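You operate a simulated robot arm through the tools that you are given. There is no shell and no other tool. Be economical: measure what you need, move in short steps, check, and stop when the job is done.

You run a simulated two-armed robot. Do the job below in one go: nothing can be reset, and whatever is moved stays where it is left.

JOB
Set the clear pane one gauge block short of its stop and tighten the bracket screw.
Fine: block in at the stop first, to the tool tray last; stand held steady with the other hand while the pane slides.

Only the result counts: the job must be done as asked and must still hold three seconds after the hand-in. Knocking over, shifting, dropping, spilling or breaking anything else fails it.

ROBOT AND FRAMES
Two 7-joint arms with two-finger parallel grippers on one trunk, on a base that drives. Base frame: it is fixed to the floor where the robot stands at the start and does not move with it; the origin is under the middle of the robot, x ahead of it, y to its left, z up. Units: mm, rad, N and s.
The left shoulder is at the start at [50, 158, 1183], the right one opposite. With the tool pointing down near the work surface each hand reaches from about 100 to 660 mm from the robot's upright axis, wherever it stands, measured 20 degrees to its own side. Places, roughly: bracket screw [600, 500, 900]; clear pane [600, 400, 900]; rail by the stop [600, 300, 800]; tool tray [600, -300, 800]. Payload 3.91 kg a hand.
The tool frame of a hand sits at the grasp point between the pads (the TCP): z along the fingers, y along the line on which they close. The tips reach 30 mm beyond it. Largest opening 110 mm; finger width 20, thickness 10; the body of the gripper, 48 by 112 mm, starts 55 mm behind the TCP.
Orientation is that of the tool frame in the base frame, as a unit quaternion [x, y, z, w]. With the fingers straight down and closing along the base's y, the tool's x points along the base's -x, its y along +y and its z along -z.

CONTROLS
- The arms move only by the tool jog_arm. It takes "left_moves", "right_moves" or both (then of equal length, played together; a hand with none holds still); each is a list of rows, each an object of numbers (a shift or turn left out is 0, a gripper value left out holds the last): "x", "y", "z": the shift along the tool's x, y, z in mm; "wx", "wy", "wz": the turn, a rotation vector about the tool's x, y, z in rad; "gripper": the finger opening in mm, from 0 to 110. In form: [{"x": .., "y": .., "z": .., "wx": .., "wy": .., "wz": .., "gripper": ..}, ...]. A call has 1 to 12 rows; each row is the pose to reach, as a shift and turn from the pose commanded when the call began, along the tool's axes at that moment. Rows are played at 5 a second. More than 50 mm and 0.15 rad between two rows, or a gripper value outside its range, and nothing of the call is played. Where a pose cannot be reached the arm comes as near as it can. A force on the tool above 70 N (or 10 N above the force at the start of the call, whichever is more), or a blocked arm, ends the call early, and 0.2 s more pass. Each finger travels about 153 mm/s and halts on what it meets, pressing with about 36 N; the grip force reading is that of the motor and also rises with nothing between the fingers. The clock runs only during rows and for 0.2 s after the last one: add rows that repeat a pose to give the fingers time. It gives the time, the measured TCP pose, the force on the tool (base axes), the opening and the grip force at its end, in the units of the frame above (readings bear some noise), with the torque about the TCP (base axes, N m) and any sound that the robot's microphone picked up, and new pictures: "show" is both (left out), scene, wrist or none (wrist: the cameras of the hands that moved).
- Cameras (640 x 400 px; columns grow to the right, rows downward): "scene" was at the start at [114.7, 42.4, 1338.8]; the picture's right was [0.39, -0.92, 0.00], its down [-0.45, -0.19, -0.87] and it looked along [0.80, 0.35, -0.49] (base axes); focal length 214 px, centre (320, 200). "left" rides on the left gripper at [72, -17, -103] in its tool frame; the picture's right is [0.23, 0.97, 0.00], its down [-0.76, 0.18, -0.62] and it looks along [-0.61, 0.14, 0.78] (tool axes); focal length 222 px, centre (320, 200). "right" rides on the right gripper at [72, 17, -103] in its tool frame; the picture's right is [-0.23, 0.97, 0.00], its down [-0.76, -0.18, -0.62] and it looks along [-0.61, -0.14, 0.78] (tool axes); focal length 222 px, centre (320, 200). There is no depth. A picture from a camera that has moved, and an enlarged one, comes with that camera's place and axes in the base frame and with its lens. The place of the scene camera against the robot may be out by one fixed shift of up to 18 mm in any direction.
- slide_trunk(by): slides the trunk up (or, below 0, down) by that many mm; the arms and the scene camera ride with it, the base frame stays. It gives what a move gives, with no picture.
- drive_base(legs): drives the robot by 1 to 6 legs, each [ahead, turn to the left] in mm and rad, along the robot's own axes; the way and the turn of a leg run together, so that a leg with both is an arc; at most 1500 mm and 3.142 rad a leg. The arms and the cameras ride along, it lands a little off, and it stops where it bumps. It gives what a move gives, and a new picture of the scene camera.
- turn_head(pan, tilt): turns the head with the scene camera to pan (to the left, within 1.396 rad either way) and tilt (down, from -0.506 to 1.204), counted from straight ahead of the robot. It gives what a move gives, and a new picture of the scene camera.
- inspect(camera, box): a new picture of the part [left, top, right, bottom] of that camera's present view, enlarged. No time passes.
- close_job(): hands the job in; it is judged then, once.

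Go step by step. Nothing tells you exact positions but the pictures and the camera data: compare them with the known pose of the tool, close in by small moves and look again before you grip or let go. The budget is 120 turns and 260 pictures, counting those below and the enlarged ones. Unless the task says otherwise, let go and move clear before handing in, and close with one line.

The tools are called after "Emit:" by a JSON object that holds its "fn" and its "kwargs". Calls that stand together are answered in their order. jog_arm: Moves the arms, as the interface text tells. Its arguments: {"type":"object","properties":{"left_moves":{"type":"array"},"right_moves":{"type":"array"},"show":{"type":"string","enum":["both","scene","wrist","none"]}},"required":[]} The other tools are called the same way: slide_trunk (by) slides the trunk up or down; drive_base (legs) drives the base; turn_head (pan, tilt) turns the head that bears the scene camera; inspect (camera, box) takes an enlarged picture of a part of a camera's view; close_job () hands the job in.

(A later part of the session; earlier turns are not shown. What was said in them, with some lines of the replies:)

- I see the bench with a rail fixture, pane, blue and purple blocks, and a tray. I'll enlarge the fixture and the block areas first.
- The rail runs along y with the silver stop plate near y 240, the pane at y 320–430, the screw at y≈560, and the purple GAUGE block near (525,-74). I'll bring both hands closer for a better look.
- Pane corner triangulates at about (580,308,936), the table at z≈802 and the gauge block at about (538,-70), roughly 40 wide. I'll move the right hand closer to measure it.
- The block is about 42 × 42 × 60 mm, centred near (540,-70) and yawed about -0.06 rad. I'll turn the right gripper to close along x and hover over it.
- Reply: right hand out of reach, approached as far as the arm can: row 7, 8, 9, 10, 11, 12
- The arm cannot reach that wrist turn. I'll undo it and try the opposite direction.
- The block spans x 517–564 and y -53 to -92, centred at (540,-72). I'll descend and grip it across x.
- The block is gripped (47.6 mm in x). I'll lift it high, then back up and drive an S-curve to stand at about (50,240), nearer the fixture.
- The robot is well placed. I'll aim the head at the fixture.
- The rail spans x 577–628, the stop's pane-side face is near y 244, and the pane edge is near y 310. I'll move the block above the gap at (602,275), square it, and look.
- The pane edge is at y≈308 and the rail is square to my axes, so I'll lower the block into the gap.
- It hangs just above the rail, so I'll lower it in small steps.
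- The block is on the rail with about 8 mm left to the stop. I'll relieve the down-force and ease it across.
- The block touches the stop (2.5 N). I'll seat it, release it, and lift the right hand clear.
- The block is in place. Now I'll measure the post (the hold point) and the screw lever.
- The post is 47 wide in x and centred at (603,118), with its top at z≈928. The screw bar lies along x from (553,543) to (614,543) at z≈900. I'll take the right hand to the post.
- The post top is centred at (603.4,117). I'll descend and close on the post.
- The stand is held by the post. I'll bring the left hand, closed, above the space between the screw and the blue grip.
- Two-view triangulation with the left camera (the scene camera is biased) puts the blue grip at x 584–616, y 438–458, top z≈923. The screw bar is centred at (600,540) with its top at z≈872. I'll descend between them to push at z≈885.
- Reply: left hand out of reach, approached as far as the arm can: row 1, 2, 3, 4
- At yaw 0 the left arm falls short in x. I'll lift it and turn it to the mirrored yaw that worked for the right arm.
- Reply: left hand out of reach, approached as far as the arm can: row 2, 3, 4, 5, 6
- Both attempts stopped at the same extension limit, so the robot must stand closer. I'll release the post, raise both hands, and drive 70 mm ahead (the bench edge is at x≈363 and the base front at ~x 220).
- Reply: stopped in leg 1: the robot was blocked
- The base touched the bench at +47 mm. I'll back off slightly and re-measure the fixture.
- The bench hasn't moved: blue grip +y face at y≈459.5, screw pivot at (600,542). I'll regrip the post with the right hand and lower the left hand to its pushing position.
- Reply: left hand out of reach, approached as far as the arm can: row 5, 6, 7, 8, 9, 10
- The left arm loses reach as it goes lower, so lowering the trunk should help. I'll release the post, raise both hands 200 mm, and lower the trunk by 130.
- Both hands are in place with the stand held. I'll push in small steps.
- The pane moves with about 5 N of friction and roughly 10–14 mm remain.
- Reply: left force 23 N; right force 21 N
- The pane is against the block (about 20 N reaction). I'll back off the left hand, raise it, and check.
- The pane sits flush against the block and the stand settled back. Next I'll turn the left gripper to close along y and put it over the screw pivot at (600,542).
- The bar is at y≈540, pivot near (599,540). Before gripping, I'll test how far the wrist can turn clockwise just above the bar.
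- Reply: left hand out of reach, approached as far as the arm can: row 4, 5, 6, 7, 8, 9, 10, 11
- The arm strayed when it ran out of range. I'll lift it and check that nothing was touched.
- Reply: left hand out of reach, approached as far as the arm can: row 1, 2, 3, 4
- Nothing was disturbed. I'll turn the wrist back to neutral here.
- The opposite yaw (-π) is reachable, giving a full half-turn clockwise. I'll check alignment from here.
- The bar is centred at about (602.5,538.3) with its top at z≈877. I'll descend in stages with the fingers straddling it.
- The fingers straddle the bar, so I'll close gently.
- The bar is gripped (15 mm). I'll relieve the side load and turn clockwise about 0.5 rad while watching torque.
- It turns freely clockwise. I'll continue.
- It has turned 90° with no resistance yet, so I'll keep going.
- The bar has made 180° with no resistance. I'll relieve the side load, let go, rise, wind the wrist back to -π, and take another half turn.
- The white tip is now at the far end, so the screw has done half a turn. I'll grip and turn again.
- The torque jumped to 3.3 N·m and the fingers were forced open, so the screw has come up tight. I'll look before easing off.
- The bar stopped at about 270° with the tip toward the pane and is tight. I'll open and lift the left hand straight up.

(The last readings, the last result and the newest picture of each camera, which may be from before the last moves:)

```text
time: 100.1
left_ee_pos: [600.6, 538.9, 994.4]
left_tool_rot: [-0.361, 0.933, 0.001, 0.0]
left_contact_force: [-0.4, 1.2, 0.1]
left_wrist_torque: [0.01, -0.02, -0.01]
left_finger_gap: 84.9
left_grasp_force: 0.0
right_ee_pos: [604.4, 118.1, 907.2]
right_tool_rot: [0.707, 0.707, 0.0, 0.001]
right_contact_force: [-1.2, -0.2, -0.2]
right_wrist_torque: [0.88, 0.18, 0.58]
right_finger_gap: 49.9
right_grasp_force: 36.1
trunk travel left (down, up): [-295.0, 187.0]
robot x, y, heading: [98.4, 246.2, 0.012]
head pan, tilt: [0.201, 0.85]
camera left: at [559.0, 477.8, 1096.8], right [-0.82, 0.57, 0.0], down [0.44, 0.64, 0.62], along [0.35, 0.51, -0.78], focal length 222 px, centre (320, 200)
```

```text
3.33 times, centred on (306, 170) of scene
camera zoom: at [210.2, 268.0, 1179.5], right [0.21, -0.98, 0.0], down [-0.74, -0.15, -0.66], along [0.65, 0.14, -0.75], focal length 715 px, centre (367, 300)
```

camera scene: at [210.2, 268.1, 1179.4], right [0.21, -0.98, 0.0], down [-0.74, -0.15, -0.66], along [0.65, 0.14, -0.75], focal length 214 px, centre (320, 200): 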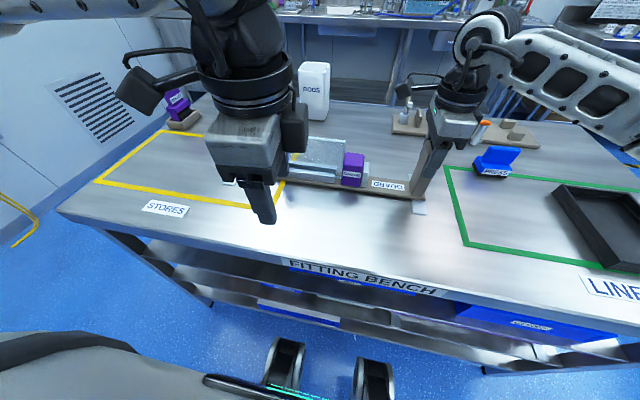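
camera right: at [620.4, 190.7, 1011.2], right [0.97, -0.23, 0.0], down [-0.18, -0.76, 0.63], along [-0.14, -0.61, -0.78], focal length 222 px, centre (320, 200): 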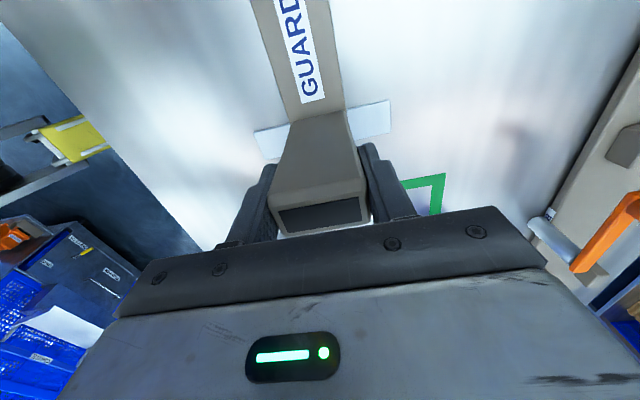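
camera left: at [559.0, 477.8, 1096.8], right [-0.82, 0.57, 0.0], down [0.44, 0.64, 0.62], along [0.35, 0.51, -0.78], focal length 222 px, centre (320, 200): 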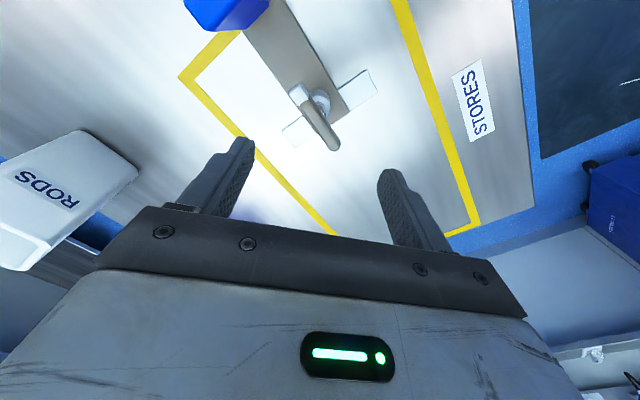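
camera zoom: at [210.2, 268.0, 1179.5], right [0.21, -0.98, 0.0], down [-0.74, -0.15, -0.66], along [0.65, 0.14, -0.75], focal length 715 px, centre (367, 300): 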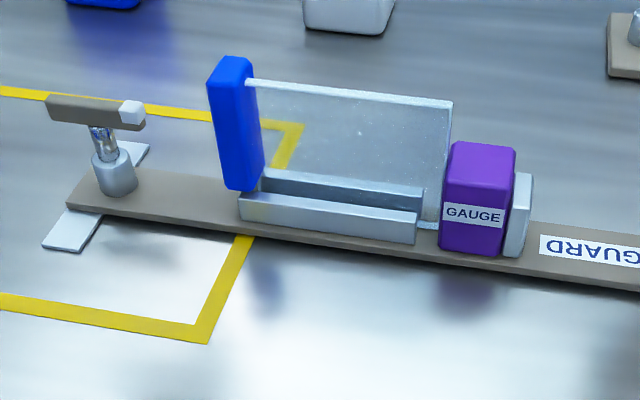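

The screw looks home. I'll verify by regripping at the bar's present angle and applying a modest clockwise twist.

Emit:
{"fn": "jog_arm", "kwargs": {"left_moves": [{"wz": -0.14}, {"wz": -0.28}, {"wz": -0.42}, {"wz": -0.56}, {"wz": -0.7}, {"wz": -0.8}, {"wz": -0.8, "z": 40}, {"wz": -0.8, "z": 80}, {"wz": -0.8, "z": 118}, {"wz": -0.8, "z": 118}], "show": "wrist"}}

Emit:
{"fn": "jog_arm", "kwargs": {"left_moves": [{"gripper": 40}, {"gripper": 10}, {"gripper": 8}, {"gripper": 8}], "show": "none"}}

Emit:
{"fn": "jog_arm", "kwargs": {"left_moves": [{"wz": 0.06}, {"wz": 0.12}, {"wz": 0.12}], "show": "wrist"}}

```text
time: 102.3
left_ee_pos: [600.8, 537.3, 879.1]
left_tool_rot: [-0.696, 0.718, 0.001, -0.001]
left_contact_force: [0.2, 1.1, 0.4]
left_wrist_torque: [0.0, -0.01, 0.02]
left_finger_gap: 85.4
left_grasp_force: 0.0
right_ee_pos: [605.2, 118.8, 906.5]
right_tool_rot: [0.707, 0.707, -0.001, 0.002]
right_contact_force: [-0.3, -1.1, 0.9]
right_wrist_torque: [0.47, 0.13, 0.12]
right_finger_gap: 50.0
right_grasp_force: 36.3
trunk travel left (down, up): [-295.0, 187.0]
robot x, y, heading: [101.3, 242.6, 0.007]
head pan, tilt: [0.201, 0.85]
camera left: at [616.2, 464.1, 981.3], right [-0.98, -0.2, 0.0], down [-0.15, 0.77, 0.62], along [-0.12, 0.61, -0.78], focal length 222 px, centre (320, 200)
```

left: 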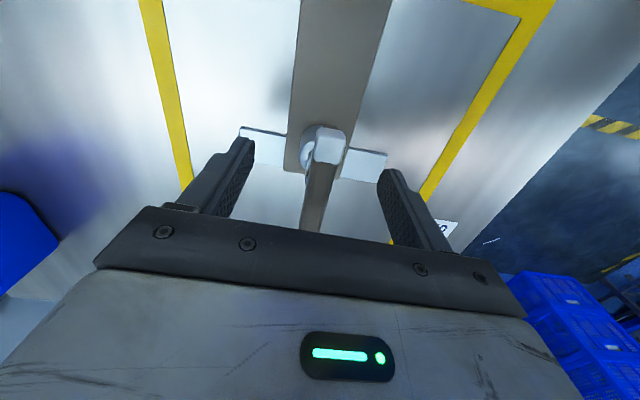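

```text
time: 103.3
left_ee_pos: [600.1, 537.9, 879.9]
left_tool_rot: [-0.696, 0.718, 0.0, -0.001]
left_contact_force: [2.8, 0.2, 0.2]
left_wrist_torque: [0.03, -0.46, -0.04]
left_finger_gap: 15.2
left_grasp_force: 36.2
right_ee_pos: [604.9, 118.7, 906.9]
right_tool_rot: [0.707, 0.707, -0.002, 0.002]
right_contact_force: [-1.0, -1.9, 0.9]
right_wrist_torque: [0.25, 0.02, 0.8]
right_finger_gap: 50.0
right_grasp_force: 36.4
trunk travel left (down, up): [-295.0, 187.0]
robot x, y, heading: [103.0, 241.9, 0.006]
head pan, tilt: [0.201, 0.85]
```

```text
time: 104.1
left_ee_pos: [602.3, 538.1, 879.8]
left_tool_rot: [-0.652, 0.758, 0.0, -0.001]
left_contact_force: [0.9, -0.6, 1.9]
left_wrist_torque: [0.11, 0.09, 0.7]
left_finger_gap: 15.4
left_grasp_force: 35.8
right_ee_pos: [603.5, 118.6, 908.2]
right_tool_rot: [0.707, 0.708, -0.001, 0.002]
right_contact_force: [-1.7, -0.2, 0.7]
right_wrist_torque: [-0.26, -0.05, 0.74]
right_finger_gap: 50.0
right_grasp_force: 36.0
trunk travel left (down, up): [-295.0, 187.0]
robot x, y, heading: [105.5, 244.7, 0.008]
head pan, tilt: [0.201, 0.85]
camera left: at [607.6, 464.0, 981.7], right [-1.0, -0.08, 0.0], down [-0.06, 0.78, 0.62], along [-0.05, 0.62, -0.78], focal length 222 px, centre (320, 200)
```

left: 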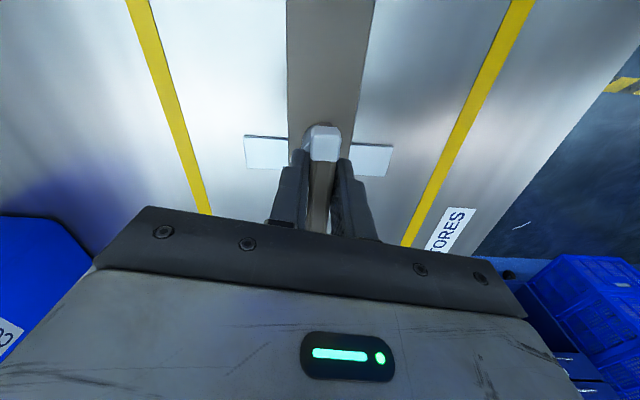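

The bar turned another 0.12 rad with torque rising to 0.7 N·m, so I'll apply more twist.

Emit:
{"fn": "jog_arm", "kwargs": {"left_moves": [{"wz": 0.05}, {"wz": 0.1}, {"wz": 0.1}], "show": "none"}}

Emit:
{"fn": "jog_arm", "kwargs": {"left_moves": [{"wz": 0.05}, {"wz": 0.1}, {"wz": 0.15}, {"wz": 0.15}], "show": "none"}}

Emit:
{"fn": "inspect", "kwargs": {"camera": "left", "box": [220, 80, 412, 240]}}

```text
time: 104.9
left_ee_pos: [602.5, 539.1, 879.6]
left_tool_rot: [-0.612, 0.79, -0.001, 0.0]
left_contact_force: [4.1, 1.0, 10.3]
left_wrist_torque: [-0.36, -0.01, 1.0]
left_finger_gap: 17.8
left_grasp_force: 36.4
right_ee_pos: [604.6, 118.4, 907.8]
right_tool_rot: [0.707, 0.707, -0.001, 0.001]
right_contact_force: [-3.0, 2.6, -0.2]
right_wrist_torque: [-0.5, -0.19, 0.26]
right_finger_gap: 50.0
right_grasp_force: 36.2
trunk travel left (down, up): [-295.0, 187.0]
robot x, y, heading: [101.7, 244.7, 0.004]
head pan, tilt: [0.201, 0.85]
```

```text
time: 105.9
left_ee_pos: [601.5, 538.6, 878.3]
left_tool_rot: [-0.552, 0.834, 0.0, 0.001]
left_contact_force: [9.9, 2.1, 15.4]
left_wrist_torque: [0.07, -0.01, 1.31]
left_finger_gap: 21.5
left_grasp_force: 35.8
right_ee_pos: [603.0, 117.5, 907.4]
right_tool_rot: [0.706, 0.708, -0.001, 0.002]
right_contact_force: [-4.4, 1.1, -0.1]
right_wrist_torque: [-0.32, -0.32, 0.64]
right_finger_gap: 49.9
right_grasp_force: 35.9
trunk travel left (down, up): [-295.0, 187.0]
robot x, y, heading: [104.0, 244.6, 0.006]
head pan, tilt: [0.201, 0.85]
```

```text
2.50 times, centred on (316, 160) of left
camera zoom: at [588.5, 465.4, 981.1], right [-0.99, 0.17, 0.0], down [0.13, 0.77, 0.62], along [0.11, 0.61, -0.78], focal length 555 px, centre (330, 300)
```

zoom: 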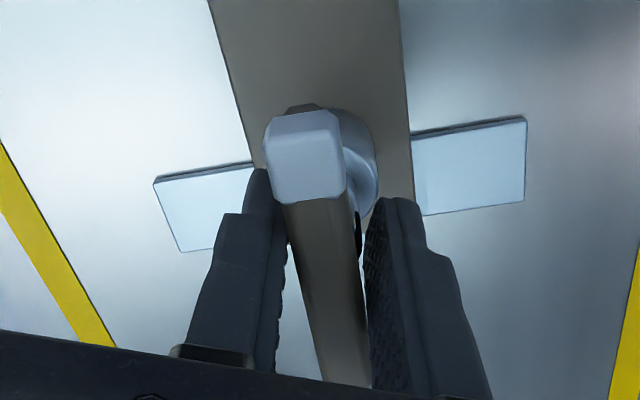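

The bar is now hard against its stop: the jaws pry open while it stays put. I'll release the left hand and lift it clear.

Emit:
{"fn": "jog_arm", "kwargs": {"left_moves": [{"gripper": 60}, {"gripper": 85}, {"gripper": 85}, {"z": -40}, {"z": -80}, {"z": -120}, {"z": -160}, {"z": -160}], "show": "none"}}

Emit:
{"fn": "jog_arm", "kwargs": {"right_moves": [{"gripper": 70}, {"gripper": 90}, {"gripper": 90}, {"z": -40}, {"z": -80}, {"x": 40, "z": -100}, {"x": 80, "z": -100}, {"x": 120, "z": -100}, {"x": 147, "y": -2, "z": -100}, {"x": 147, "y": -2, "z": -100}], "show": "wrist"}}

Emit:
{"fn": "inspect", "kwargs": {"camera": "scene", "box": [210, 110, 402, 230]}}

Emit:
{"fn": "inspect", "kwargs": {"camera": "right", "box": [240, 30, 400, 150]}}

```text
time: 107.7
left_ee_pos: [602.6, 540.6, 1037.8]
left_tool_rot: [-0.552, 0.834, 0.0, -0.001]
left_contact_force: [0.2, 0.0, -0.2]
left_wrist_torque: [0.01, 0.0, 0.03]
left_finger_gap: 85.1
left_grasp_force: 0.0
right_ee_pos: [604.5, 117.2, 908.1]
right_tool_rot: [0.708, 0.707, -0.001, 0.001]
right_contact_force: [1.5, -0.9, -0.1]
right_wrist_torque: [0.04, 0.15, -0.31]
right_finger_gap: 50.0
right_grasp_force: 36.1
trunk travel left (down, up): [-295.0, 187.0]
robot x, y, heading: [103.9, 243.5, 0.008]
head pan, tilt: [0.201, 0.85]
```

```text
time: 109.9
left_ee_pos: [603.4, 540.0, 1038.6]
left_tool_rot: [-0.552, 0.834, 0.001, -0.001]
left_contact_force: [-0.3, -0.4, 0.6]
left_wrist_torque: [0.02, -0.01, -0.01]
left_finger_gap: 85.0
left_grasp_force: 0.1
right_ee_pos: [602.4, 267.8, 1009.7]
right_tool_rot: [0.707, 0.707, -0.002, 0.002]
right_contact_force: [0.1, -0.7, -0.8]
right_wrist_torque: [0.01, 0.01, -0.04]
right_finger_gap: 90.0
right_grasp_force: 0.0
trunk travel left (down, up): [-295.0, 187.0]
robot x, y, heading: [107.6, 240.9, 0.005]
head pan, tilt: [0.201, 0.85]
camera right: at [618.2, 340.2, 1112.5], right [0.97, -0.23, 0.0], down [-0.18, -0.76, 0.63], along [-0.14, -0.61, -0.78], focal length 222 px, centre (320, 200)
```

right: 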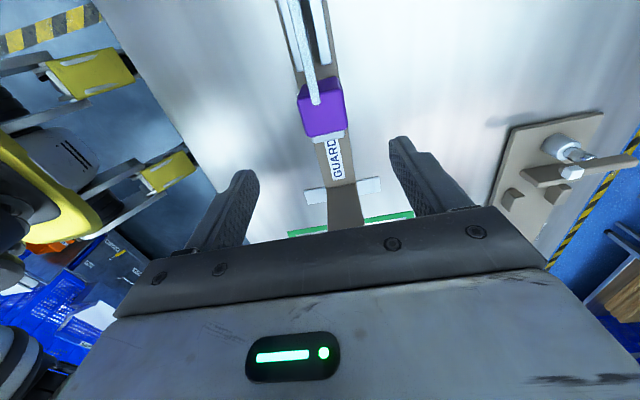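

```text
3.33 times, centred on (306, 170) of scene
camera zoom: at [210.0, 268.1, 1179.5], right [0.21, -0.98, 0.0], down [-0.74, -0.15, -0.66], along [0.65, 0.14, -0.75], focal length 715 px, centre (367, 300)
```

zoom: 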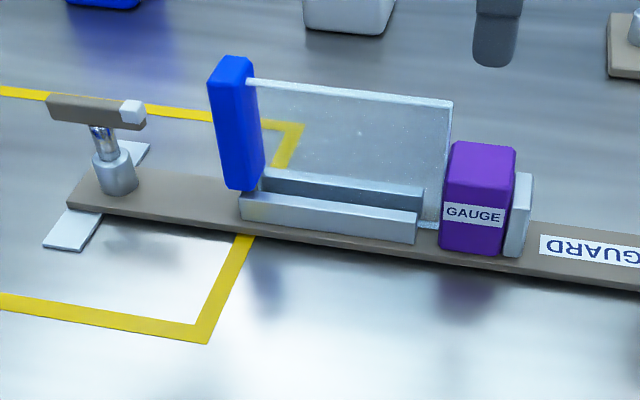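

```text
3.33 times, centred on (320, 90) of right
camera zoom: at [618.2, 340.2, 1112.5], right [0.97, -0.23, 0.0], down [-0.18, -0.76, 0.63], along [-0.14, -0.61, -0.78], focal length 740 px, centre (320, 567)
```

zoom: 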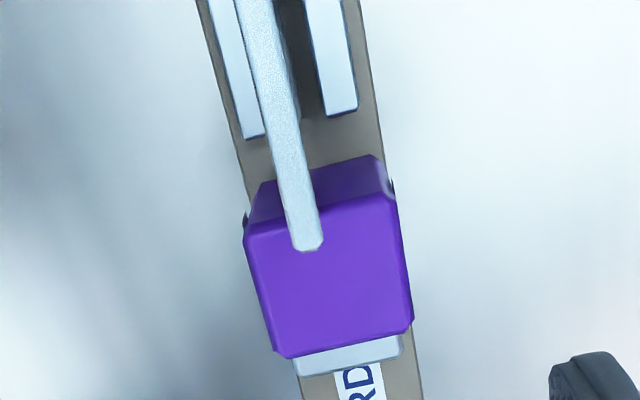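

The block is still snug between pane and stop. I'll descend to grip it at (603.5,264,876).

Emit:
{"fn": "jog_arm", "kwargs": {"right_moves": [{"x": -4, "y": 1, "z": 40}, {"x": -4, "y": 1, "z": 80}, {"x": -4, "y": 1, "z": 115}, {"x": -4, "y": 1, "z": 134}, {"x": -4, "y": 1, "z": 134}, {"x": -4, "y": 1, "z": 134, "gripper": 60}, {"x": -4, "y": 1, "z": 134, "gripper": 40}, {"x": -4, "y": 1, "z": 134, "gripper": 35}, {"x": -4, "y": 1, "z": 134, "gripper": 35}], "show": "none"}}

Emit:
{"fn": "inspect", "kwargs": {"camera": "scene", "box": [290, 110, 418, 200]}}

```text
time: 111.9
left_ee_pos: [602.4, 540.2, 1038.6]
left_tool_rot: [-0.553, 0.833, 0.001, -0.001]
left_contact_force: [0.3, -0.1, -0.4]
left_wrist_torque: [0.0, 0.03, -0.01]
left_finger_gap: 85.0
left_grasp_force: 0.0
right_ee_pos: [603.3, 262.4, 873.6]
right_tool_rot: [0.707, 0.707, -0.001, 0.002]
right_contact_force: [-0.1, 0.3, -0.2]
right_wrist_torque: [-0.01, 0.0, 0.0]
right_finger_gap: 47.5
right_grasp_force: 36.3
trunk travel left (down, up): [-295.0, 187.0]
robot x, y, heading: [105.3, 246.7, 0.001]
head pan, tilt: [0.201, 0.85]
```

```text
4.44 times, centred on (354, 155) of scene
camera zoom: at [210.1, 268.2, 1179.5], right [0.21, -0.98, 0.0], down [-0.74, -0.15, -0.66], along [0.65, 0.14, -0.75], focal length 953 px, centre (169, 400)
```

zoom: 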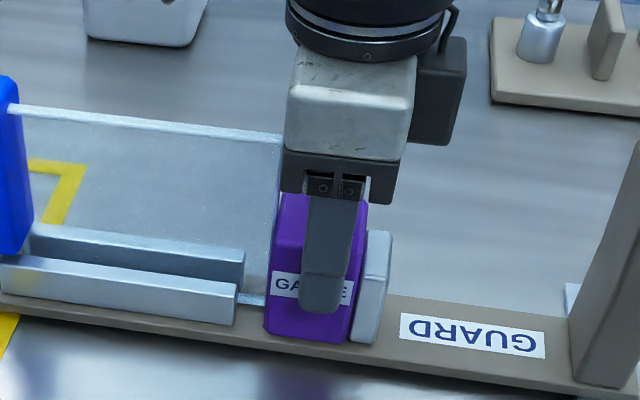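

The block is gripped with hardly any side load. I'll lift it straight up, slowly at first.

Emit:
{"fn": "jog_arm", "kwargs": {"right_moves": [{"z": -4}, {"z": -8}, {"z": -14}, {"z": -22}, {"z": -34}, {"z": -50}, {"z": -75}, {"z": -110}, {"z": -150}, {"z": -150}], "show": "scene"}}

Emit:
{"fn": "inspect", "kwargs": {"camera": "scene", "box": [210, 110, 402, 230]}}

```text
time: 114.1
left_ee_pos: [603.5, 539.4, 1037.7]
left_tool_rot: [-0.552, 0.834, -0.001, -0.001]
left_contact_force: [0.1, 0.1, -0.4]
left_wrist_torque: [0.0, 0.02, -0.01]
left_finger_gap: 85.1
left_grasp_force: 0.1
right_ee_pos: [601.6, 261.7, 1025.4]
right_tool_rot: [0.708, 0.706, -0.001, 0.001]
right_contact_force: [-0.4, -0.5, -1.6]
right_wrist_torque: [0.0, -0.04, -0.02]
right_finger_gap: 47.3
right_grasp_force: 36.3
trunk travel left (down, up): [-295.0, 187.0]
robot x, y, heading: [105.2, 244.9, 0.008]
head pan, tilt: [0.201, 0.85]
camera scene: at [210.1, 268.2, 1179.5], right [0.21, -0.98, 0.0], down [-0.74, -0.15, -0.66], along [0.65, 0.14, -0.75], focal length 214 px, centre (320, 200)
```

scene: 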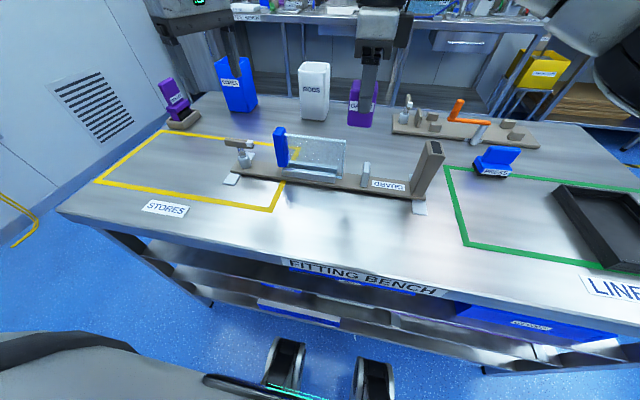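

```text
3.33 times, centred on (306, 170) of scene
camera zoom: at [210.1, 268.2, 1179.5], right [0.21, -0.98, 0.0], down [-0.74, -0.15, -0.66], along [0.65, 0.14, -0.75], focal length 715 px, centre (367, 300)
```

zoom: 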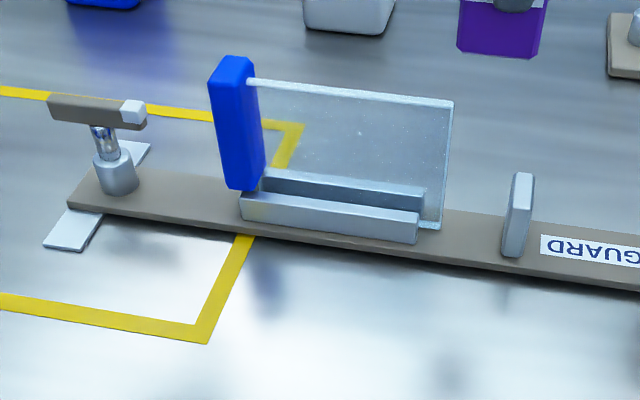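

The block came out cleanly and the pane stayed put. I'll back off and drive over to the tray side.

Emit:
{"fn": "drive_base", "kwargs": {"legs": [[-500, 0], [308, -1.19], [308, 1.19]]}}

Emit:
{"fn": "turn_head", "kwargs": {"pan": -0.4, "tilt": 0.8}}

```text
time: 123.0
left_ee_pos: [581.4, 190.5, 1038.5]
left_tool_rot: [-0.54, 0.842, 0.0, -0.002]
left_contact_force: [-0.4, 0.1, -0.3]
left_wrist_torque: [0.02, 0.01, 0.02]
left_finger_gap: 85.0
left_grasp_force: 0.1
right_ee_pos: [573.1, -88.0, 1026.8]
right_tool_rot: [0.718, 0.696, -0.001, 0.001]
right_contact_force: [-0.4, -0.2, -1.1]
right_wrist_torque: [-0.02, -0.01, -0.02]
right_finger_gap: 47.4
right_grasp_force: 36.8
trunk travel left (down, up): [-295.0, 187.0]
robot x, y, heading: [69.4, -90.8, -0.023]
head pan, tilt: [0.201, 0.85]
camera scene: at [180.9, -69.8, 1179.5], right [0.18, -0.98, 0.0], down [-0.74, -0.13, -0.66], along [0.65, 0.12, -0.75], focal length 214 px, centre (320, 200)
```

scene: 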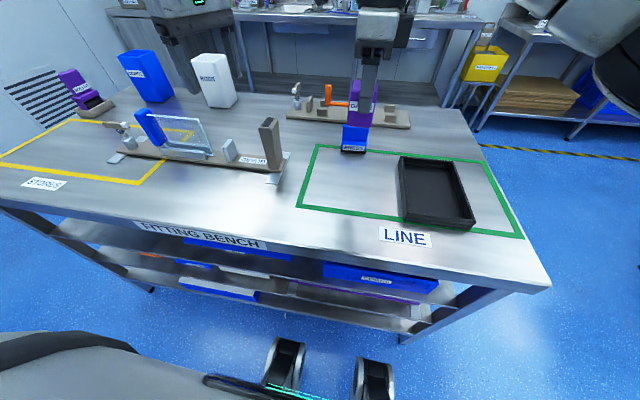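

```text
time: 124.0
left_ee_pos: [581.6, 191.0, 1038.0]
left_tool_rot: [-0.54, 0.842, 0.001, -0.001]
left_contact_force: [0.4, -0.5, -0.4]
left_wrist_torque: [0.0, -0.01, 0.01]
left_finger_gap: 84.8
left_grasp_force: 0.1
right_ee_pos: [571.7, -86.6, 1026.3]
right_tool_rot: [0.718, 0.696, -0.001, 0.001]
right_contact_force: [-0.4, -0.3, -0.8]
right_wrist_torque: [-0.01, 0.01, 0.01]
right_finger_gap: 47.8
right_grasp_force: 35.9
trunk travel left (down, up): [-295.0, 187.0]
robot x, y, heading: [72.4, -90.5, -0.022]
head pan, tilt: [-0.4, 0.799]
camera scene: at [177.4, -116.8, 1183.5], right [-0.41, -0.91, 0.0], down [-0.65, 0.29, -0.7], along [0.64, -0.29, -0.72], focal length 214 px, centre (320, 200)
```

scene: 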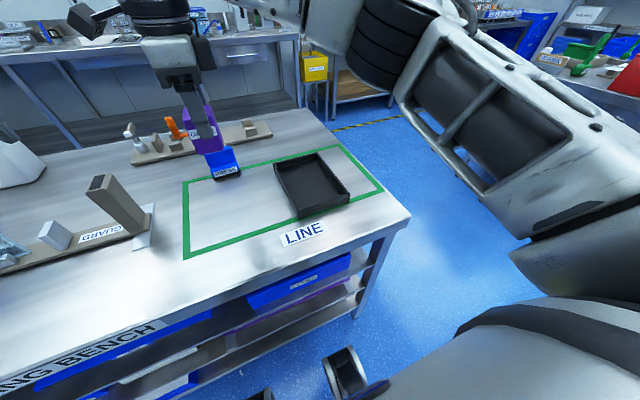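

The tray spans about x 488–664, y -345 to -202. I'll move the block above its middle at high level.

Emit:
{"fn": "jog_arm", "kwargs": {"right_moves": [{"x": -36, "y": 2}, {"x": -72, "y": 4}, {"x": -108, "y": 6}, {"x": -144, "y": 8}, {"x": -178, "y": 8.5}, {"x": -178, "y": 8.5}]}}

```text
time: 125.4
left_ee_pos: [582.2, 191.2, 1038.0]
left_tool_rot: [-0.54, 0.842, 0.0, -0.001]
left_contact_force: [0.1, 0.2, -0.2]
left_wrist_torque: [-0.01, -0.01, 0.01]
left_finger_gap: 85.1
left_grasp_force: 0.0
right_ee_pos: [578.7, -265.3, 1026.4]
right_tool_rot: [0.717, 0.697, -0.001, 0.001]
right_contact_force: [0.3, -0.7, -0.8]
right_wrist_torque: [-0.03, -0.01, -0.03]
right_finger_gap: 47.5
right_grasp_force: 35.9
trunk travel left (down, up): [-295.0, 187.0]
robot x, y, heading: [70.5, -89.7, -0.024]
head pan, tilt: [-0.4, 0.799]
camera scene: at [177.4, -116.8, 1183.5], right [-0.41, -0.91, 0.0], down [-0.65, 0.29, -0.7], along [0.64, -0.29, -0.72], focal length 214 px, centre (320, 200)
camera right: at [596.3, -193.6, 1131.0], right [0.97, -0.26, 0.0], down [-0.2, -0.75, 0.63], along [-0.16, -0.6, -0.78], focal length 222 px, centre (320, 200)
```

scene: 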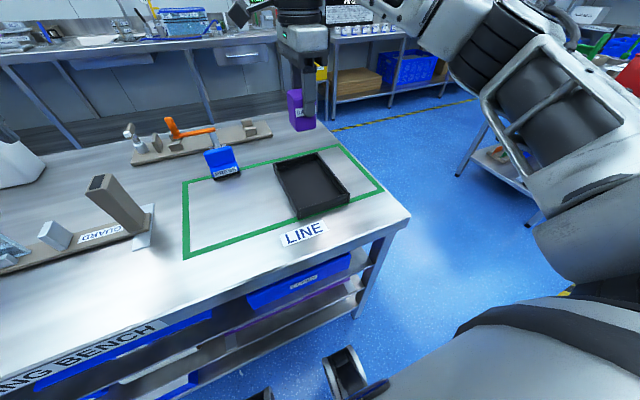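
right: 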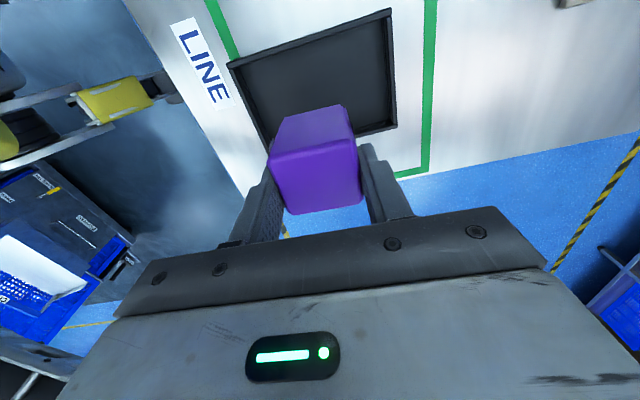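

The block is centred over the tray, so I'll lower it.

Emit:
{"fn": "jog_arm", "kwargs": {"right_moves": [{"z": 40}, {"z": 80}, {"z": 120}, {"z": 148}, {"z": 148}], "show": "wrist"}}

Emit:
{"fn": "jog_arm", "kwargs": {"right_moves": [{"z": 3}, {"z": 6}, {"z": 6}], "show": "none"}}

Emit:
{"fn": "jog_arm", "kwargs": {"right_moves": [{"z": 2}, {"z": 3}, {"z": 3}], "show": "none"}}

```text
time: 126.6
left_ee_pos: [582.1, 190.6, 1038.1]
left_tool_rot: [-0.539, 0.843, 0.0, -0.001]
left_contact_force: [-0.7, 0.4, 0.4]
left_wrist_torque: [0.03, -0.01, 0.04]
left_finger_gap: 85.1
left_grasp_force: 0.0
right_ee_pos: [576.2, -265.8, 876.4]
right_tool_rot: [0.718, 0.696, -0.001, 0.0]
right_contact_force: [-0.5, -0.5, -1.4]
right_wrist_torque: [0.02, -0.02, 0.02]
right_finger_gap: 47.7
right_grasp_force: 35.9
trunk travel left (down, up): [-295.0, 187.0]
robot x, y, heading: [73.9, -88.5, -0.023]
head pan, tilt: [-0.4, 0.799]
camera right: at [595.1, -193.7, 981.2], right [0.97, -0.26, 0.0], down [-0.2, -0.75, 0.63], along [-0.16, -0.6, -0.78], focal length 222 px, centre (320, 200)
```

right: 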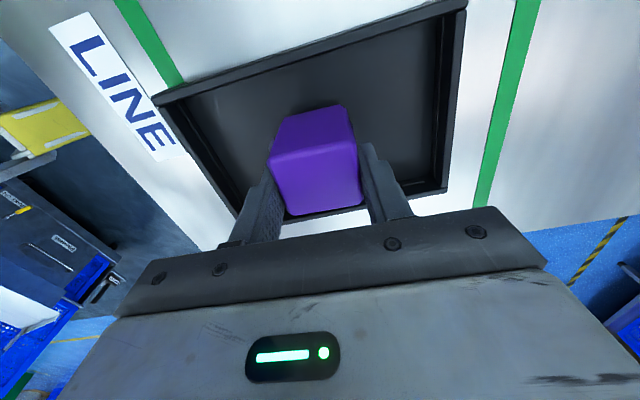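

```text
time: 127.4
left_ee_pos: [582.1, 190.7, 1037.9]
left_tool_rot: [-0.539, 0.842, 0.0, -0.001]
left_contact_force: [-0.3, -0.2, -0.5]
left_wrist_torque: [0.03, 0.04, -0.01]
left_finger_gap: 85.1
left_grasp_force: 0.0
right_ee_pos: [576.5, -266.0, 872.0]
right_tool_rot: [0.718, 0.696, -0.002, 0.001]
right_contact_force: [-0.2, -0.3, -1.3]
right_wrist_torque: [0.0, 0.0, -0.01]
right_finger_gap: 47.6
right_grasp_force: 36.4
trunk travel left (down, up): [-295.0, 187.0]
robot x, y, heading: [73.5, -90.6, -0.025]
head pan, tilt: [-0.4, 0.799]
```

```text
time: 128.2
left_ee_pos: [581.9, 191.9, 1038.4]
left_tool_rot: [-0.539, 0.842, 0.0, -0.001]
left_contact_force: [-0.2, 0.2, -0.1]
left_wrist_torque: [-0.01, 0.01, 0.02]
left_finger_gap: 85.4
left_grasp_force: 0.0
right_ee_pos: [577.1, -264.5, 869.4]
right_tool_rot: [0.717, 0.697, -0.001, 0.002]
right_contact_force: [0.5, 0.7, -2.6]
right_wrist_torque: [-0.03, -0.02, -0.04]
right_finger_gap: 47.6
right_grasp_force: 35.8
trunk travel left (down, up): [-295.0, 187.0]
robot x, y, heading: [71.7, -90.7, -0.021]
head pan, tilt: [-0.4, 0.799]
```

Emit:
{"fn": "jog_arm", "kwargs": {"right_moves": [{"z": 1.5}, {"z": 2.5}, {"z": 2.5}], "show": "none"}}

Emit:
{"fn": "jog_arm", "kwargs": {"right_moves": [{"z": 1.5}, {"z": 2.5}, {"z": 2.5}], "show": "none"}}

```text
time: 129.0
left_ee_pos: [581.5, 191.6, 1038.0]
left_tool_rot: [-0.54, 0.841, 0.001, -0.001]
left_contact_force: [0.5, 0.1, -0.2]
left_wrist_torque: [0.02, 0.02, 0.02]
left_finger_gap: 85.1
left_grasp_force: 0.0
right_ee_pos: [576.1, -265.9, 867.5]
right_tool_rot: [0.718, 0.696, 0.0, 0.001]
right_contact_force: [-1.8, -1.6, 6.8]
right_wrist_torque: [-0.04, 0.27, 0.03]
right_finger_gap: 47.4
right_grasp_force: 36.0
trunk travel left (down, up): [-295.0, 187.0]
robot x, y, heading: [71.6, -90.9, -0.021]
head pan, tilt: [-0.4, 0.799]
```

```text
time: 129.8
left_ee_pos: [579.9, 190.9, 1039.8]
left_tool_rot: [-0.539, 0.842, -0.001, -0.001]
left_contact_force: [0.3, -0.5, 0.9]
left_wrist_torque: [0.01, 0.04, 0.0]
left_finger_gap: 85.3
left_grasp_force: 0.1
right_ee_pos: [576.7, -265.2, 868.6]
right_tool_rot: [0.718, 0.696, 0.002, 0.004]
right_contact_force: [0.5, -3.0, 23.9]
right_wrist_torque: [-0.17, 0.25, -0.02]
right_finger_gap: 47.6
right_grasp_force: 35.9
trunk travel left (down, up): [-295.0, 187.0]
robot x, y, heading: [72.1, -91.8, -0.024]
head pan, tilt: [-0.4, 0.799]
```

The block rests on the tray floor. I'll ease up, release, lift clear and check.

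Emit:
{"fn": "jog_arm", "kwargs": {"right_moves": [{"z": -3}, {"z": -3, "gripper": 60}, {"z": -3, "gripper": 85}, {"z": -3, "gripper": 85}, {"z": -40}, {"z": -80}, {"z": -120}, {"z": -150}, {"z": -150}]}}

Emit:
{"fn": "turn_head", "kwargs": {"pan": 0.5, "tilt": 0.7}}

Emit:
{"fn": "inspect", "kwargs": {"camera": "scene", "box": [200, 80, 456, 240]}}

```text
time: 131.8
left_ee_pos: [581.9, 190.9, 1038.3]
left_tool_rot: [-0.54, 0.842, 0.001, -0.001]
left_contact_force: [-0.3, 0.0, 0.5]
left_wrist_torque: [0.01, 0.0, -0.01]
left_finger_gap: 85.2
left_grasp_force: 0.1
right_ee_pos: [575.3, -267.2, 1014.0]
right_tool_rot: [0.718, 0.696, -0.001, 0.002]
right_contact_force: [0.0, 0.0, -1.0]
right_wrist_torque: [0.03, -0.03, 0.01]
right_finger_gap: 85.3
right_grasp_force: 0.0
trunk travel left (down, up): [-295.0, 187.0]
robot x, y, heading: [73.1, -88.3, -0.026]
head pan, tilt: [-0.4, 0.799]
camera scene: at [177.3, -116.8, 1183.5], right [-0.41, -0.91, 0.0], down [-0.65, 0.29, -0.7], along [0.64, -0.29, -0.72], focal length 214 px, centre (320, 200)
camera right: at [595.4, -194.1, 1118.0], right [0.97, -0.26, 0.0], down [-0.2, -0.75, 0.63], along [-0.16, -0.6, -0.78], focal length 222 px, centre (320, 200)
```

scene: 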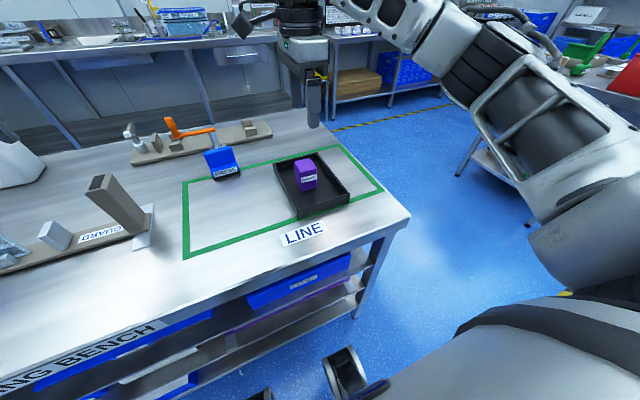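
right: 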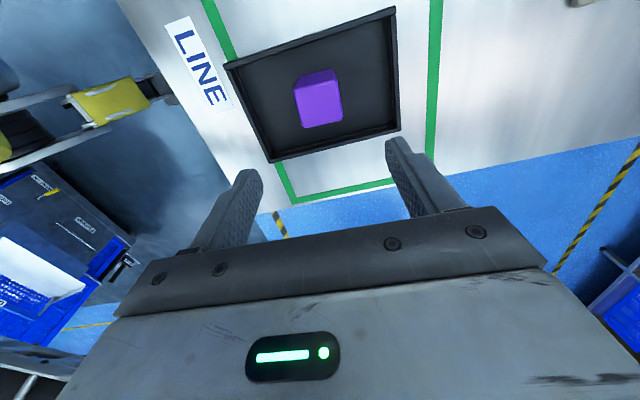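

```text
time: 133.0
left_ee_pos: [581.7, 191.5, 1037.3]
left_tool_rot: [-0.539, 0.842, 0.001, -0.001]
left_contact_force: [1.0, -0.7, -0.1]
left_wrist_torque: [0.0, 0.05, 0.02]
left_finger_gap: 84.8
left_grasp_force: 0.0
right_ee_pos: [576.1, -266.7, 1014.1]
right_tool_rot: [0.717, 0.697, -0.001, 0.002]
right_contact_force: [0.4, -0.1, -0.4]
right_wrist_torque: [-0.03, 0.0, 0.01]
right_finger_gap: 85.0
right_grasp_force: 0.1
trunk travel left (down, up): [-295.0, 187.0]
robot x, y, heading: [73.7, -88.3, -0.02]
head pan, tilt: [0.499, 0.7]
camera scene: at [179.3, -44.9, 1191.7], right [0.46, -0.89, 0.0], down [-0.57, -0.29, -0.76], along [0.68, 0.35, -0.64], focal length 214 px, centre (320, 200)
```

scene: 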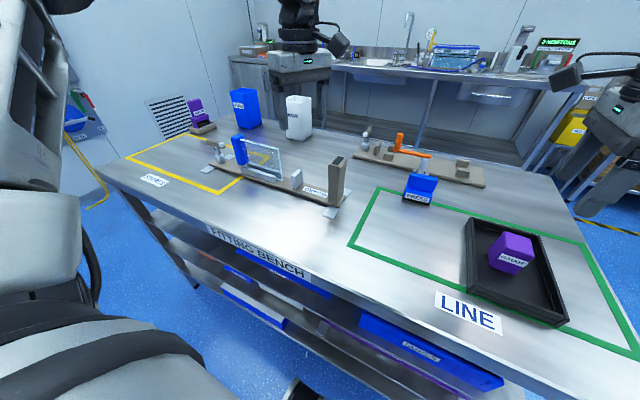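

```text
2.50 times, centred on (328, 160) of scene
camera zoom: at [179.3, -44.9, 1191.7], right [0.46, -0.89, 0.0], down [-0.57, -0.29, -0.76], along [0.68, 0.35, -0.64], focal length 536 px, centre (300, 300)
```

zoom: 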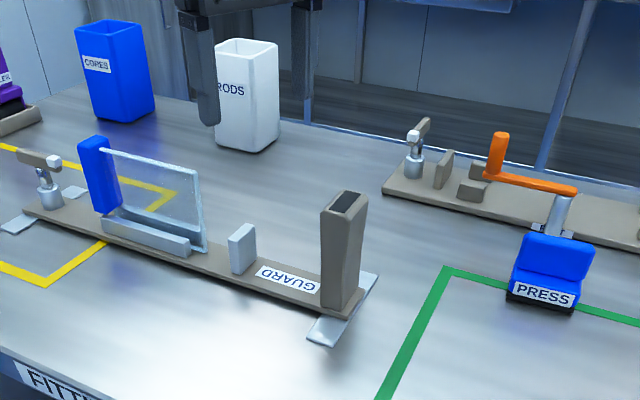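

The gauge block is upright in the tray, the pane stands one block short of its stop with the screw tight, and both hands are clear, so I'm handing in.

Emit:
{"fn": "close_job", "kwargs": {}}

```text
The job is handed in.
```

I set the clear pane one gauge block short of its stop and tightened the bracket screw until it would turn no further. The right hand held the stand while the pane slid. The gauge block went in against the stop first and is now in the tool tray, and both hands are clear. The base touched the front of the bench once while I was moving closer. The fixture measured unmoved afterwards, and nothing was knocked over or dropped.
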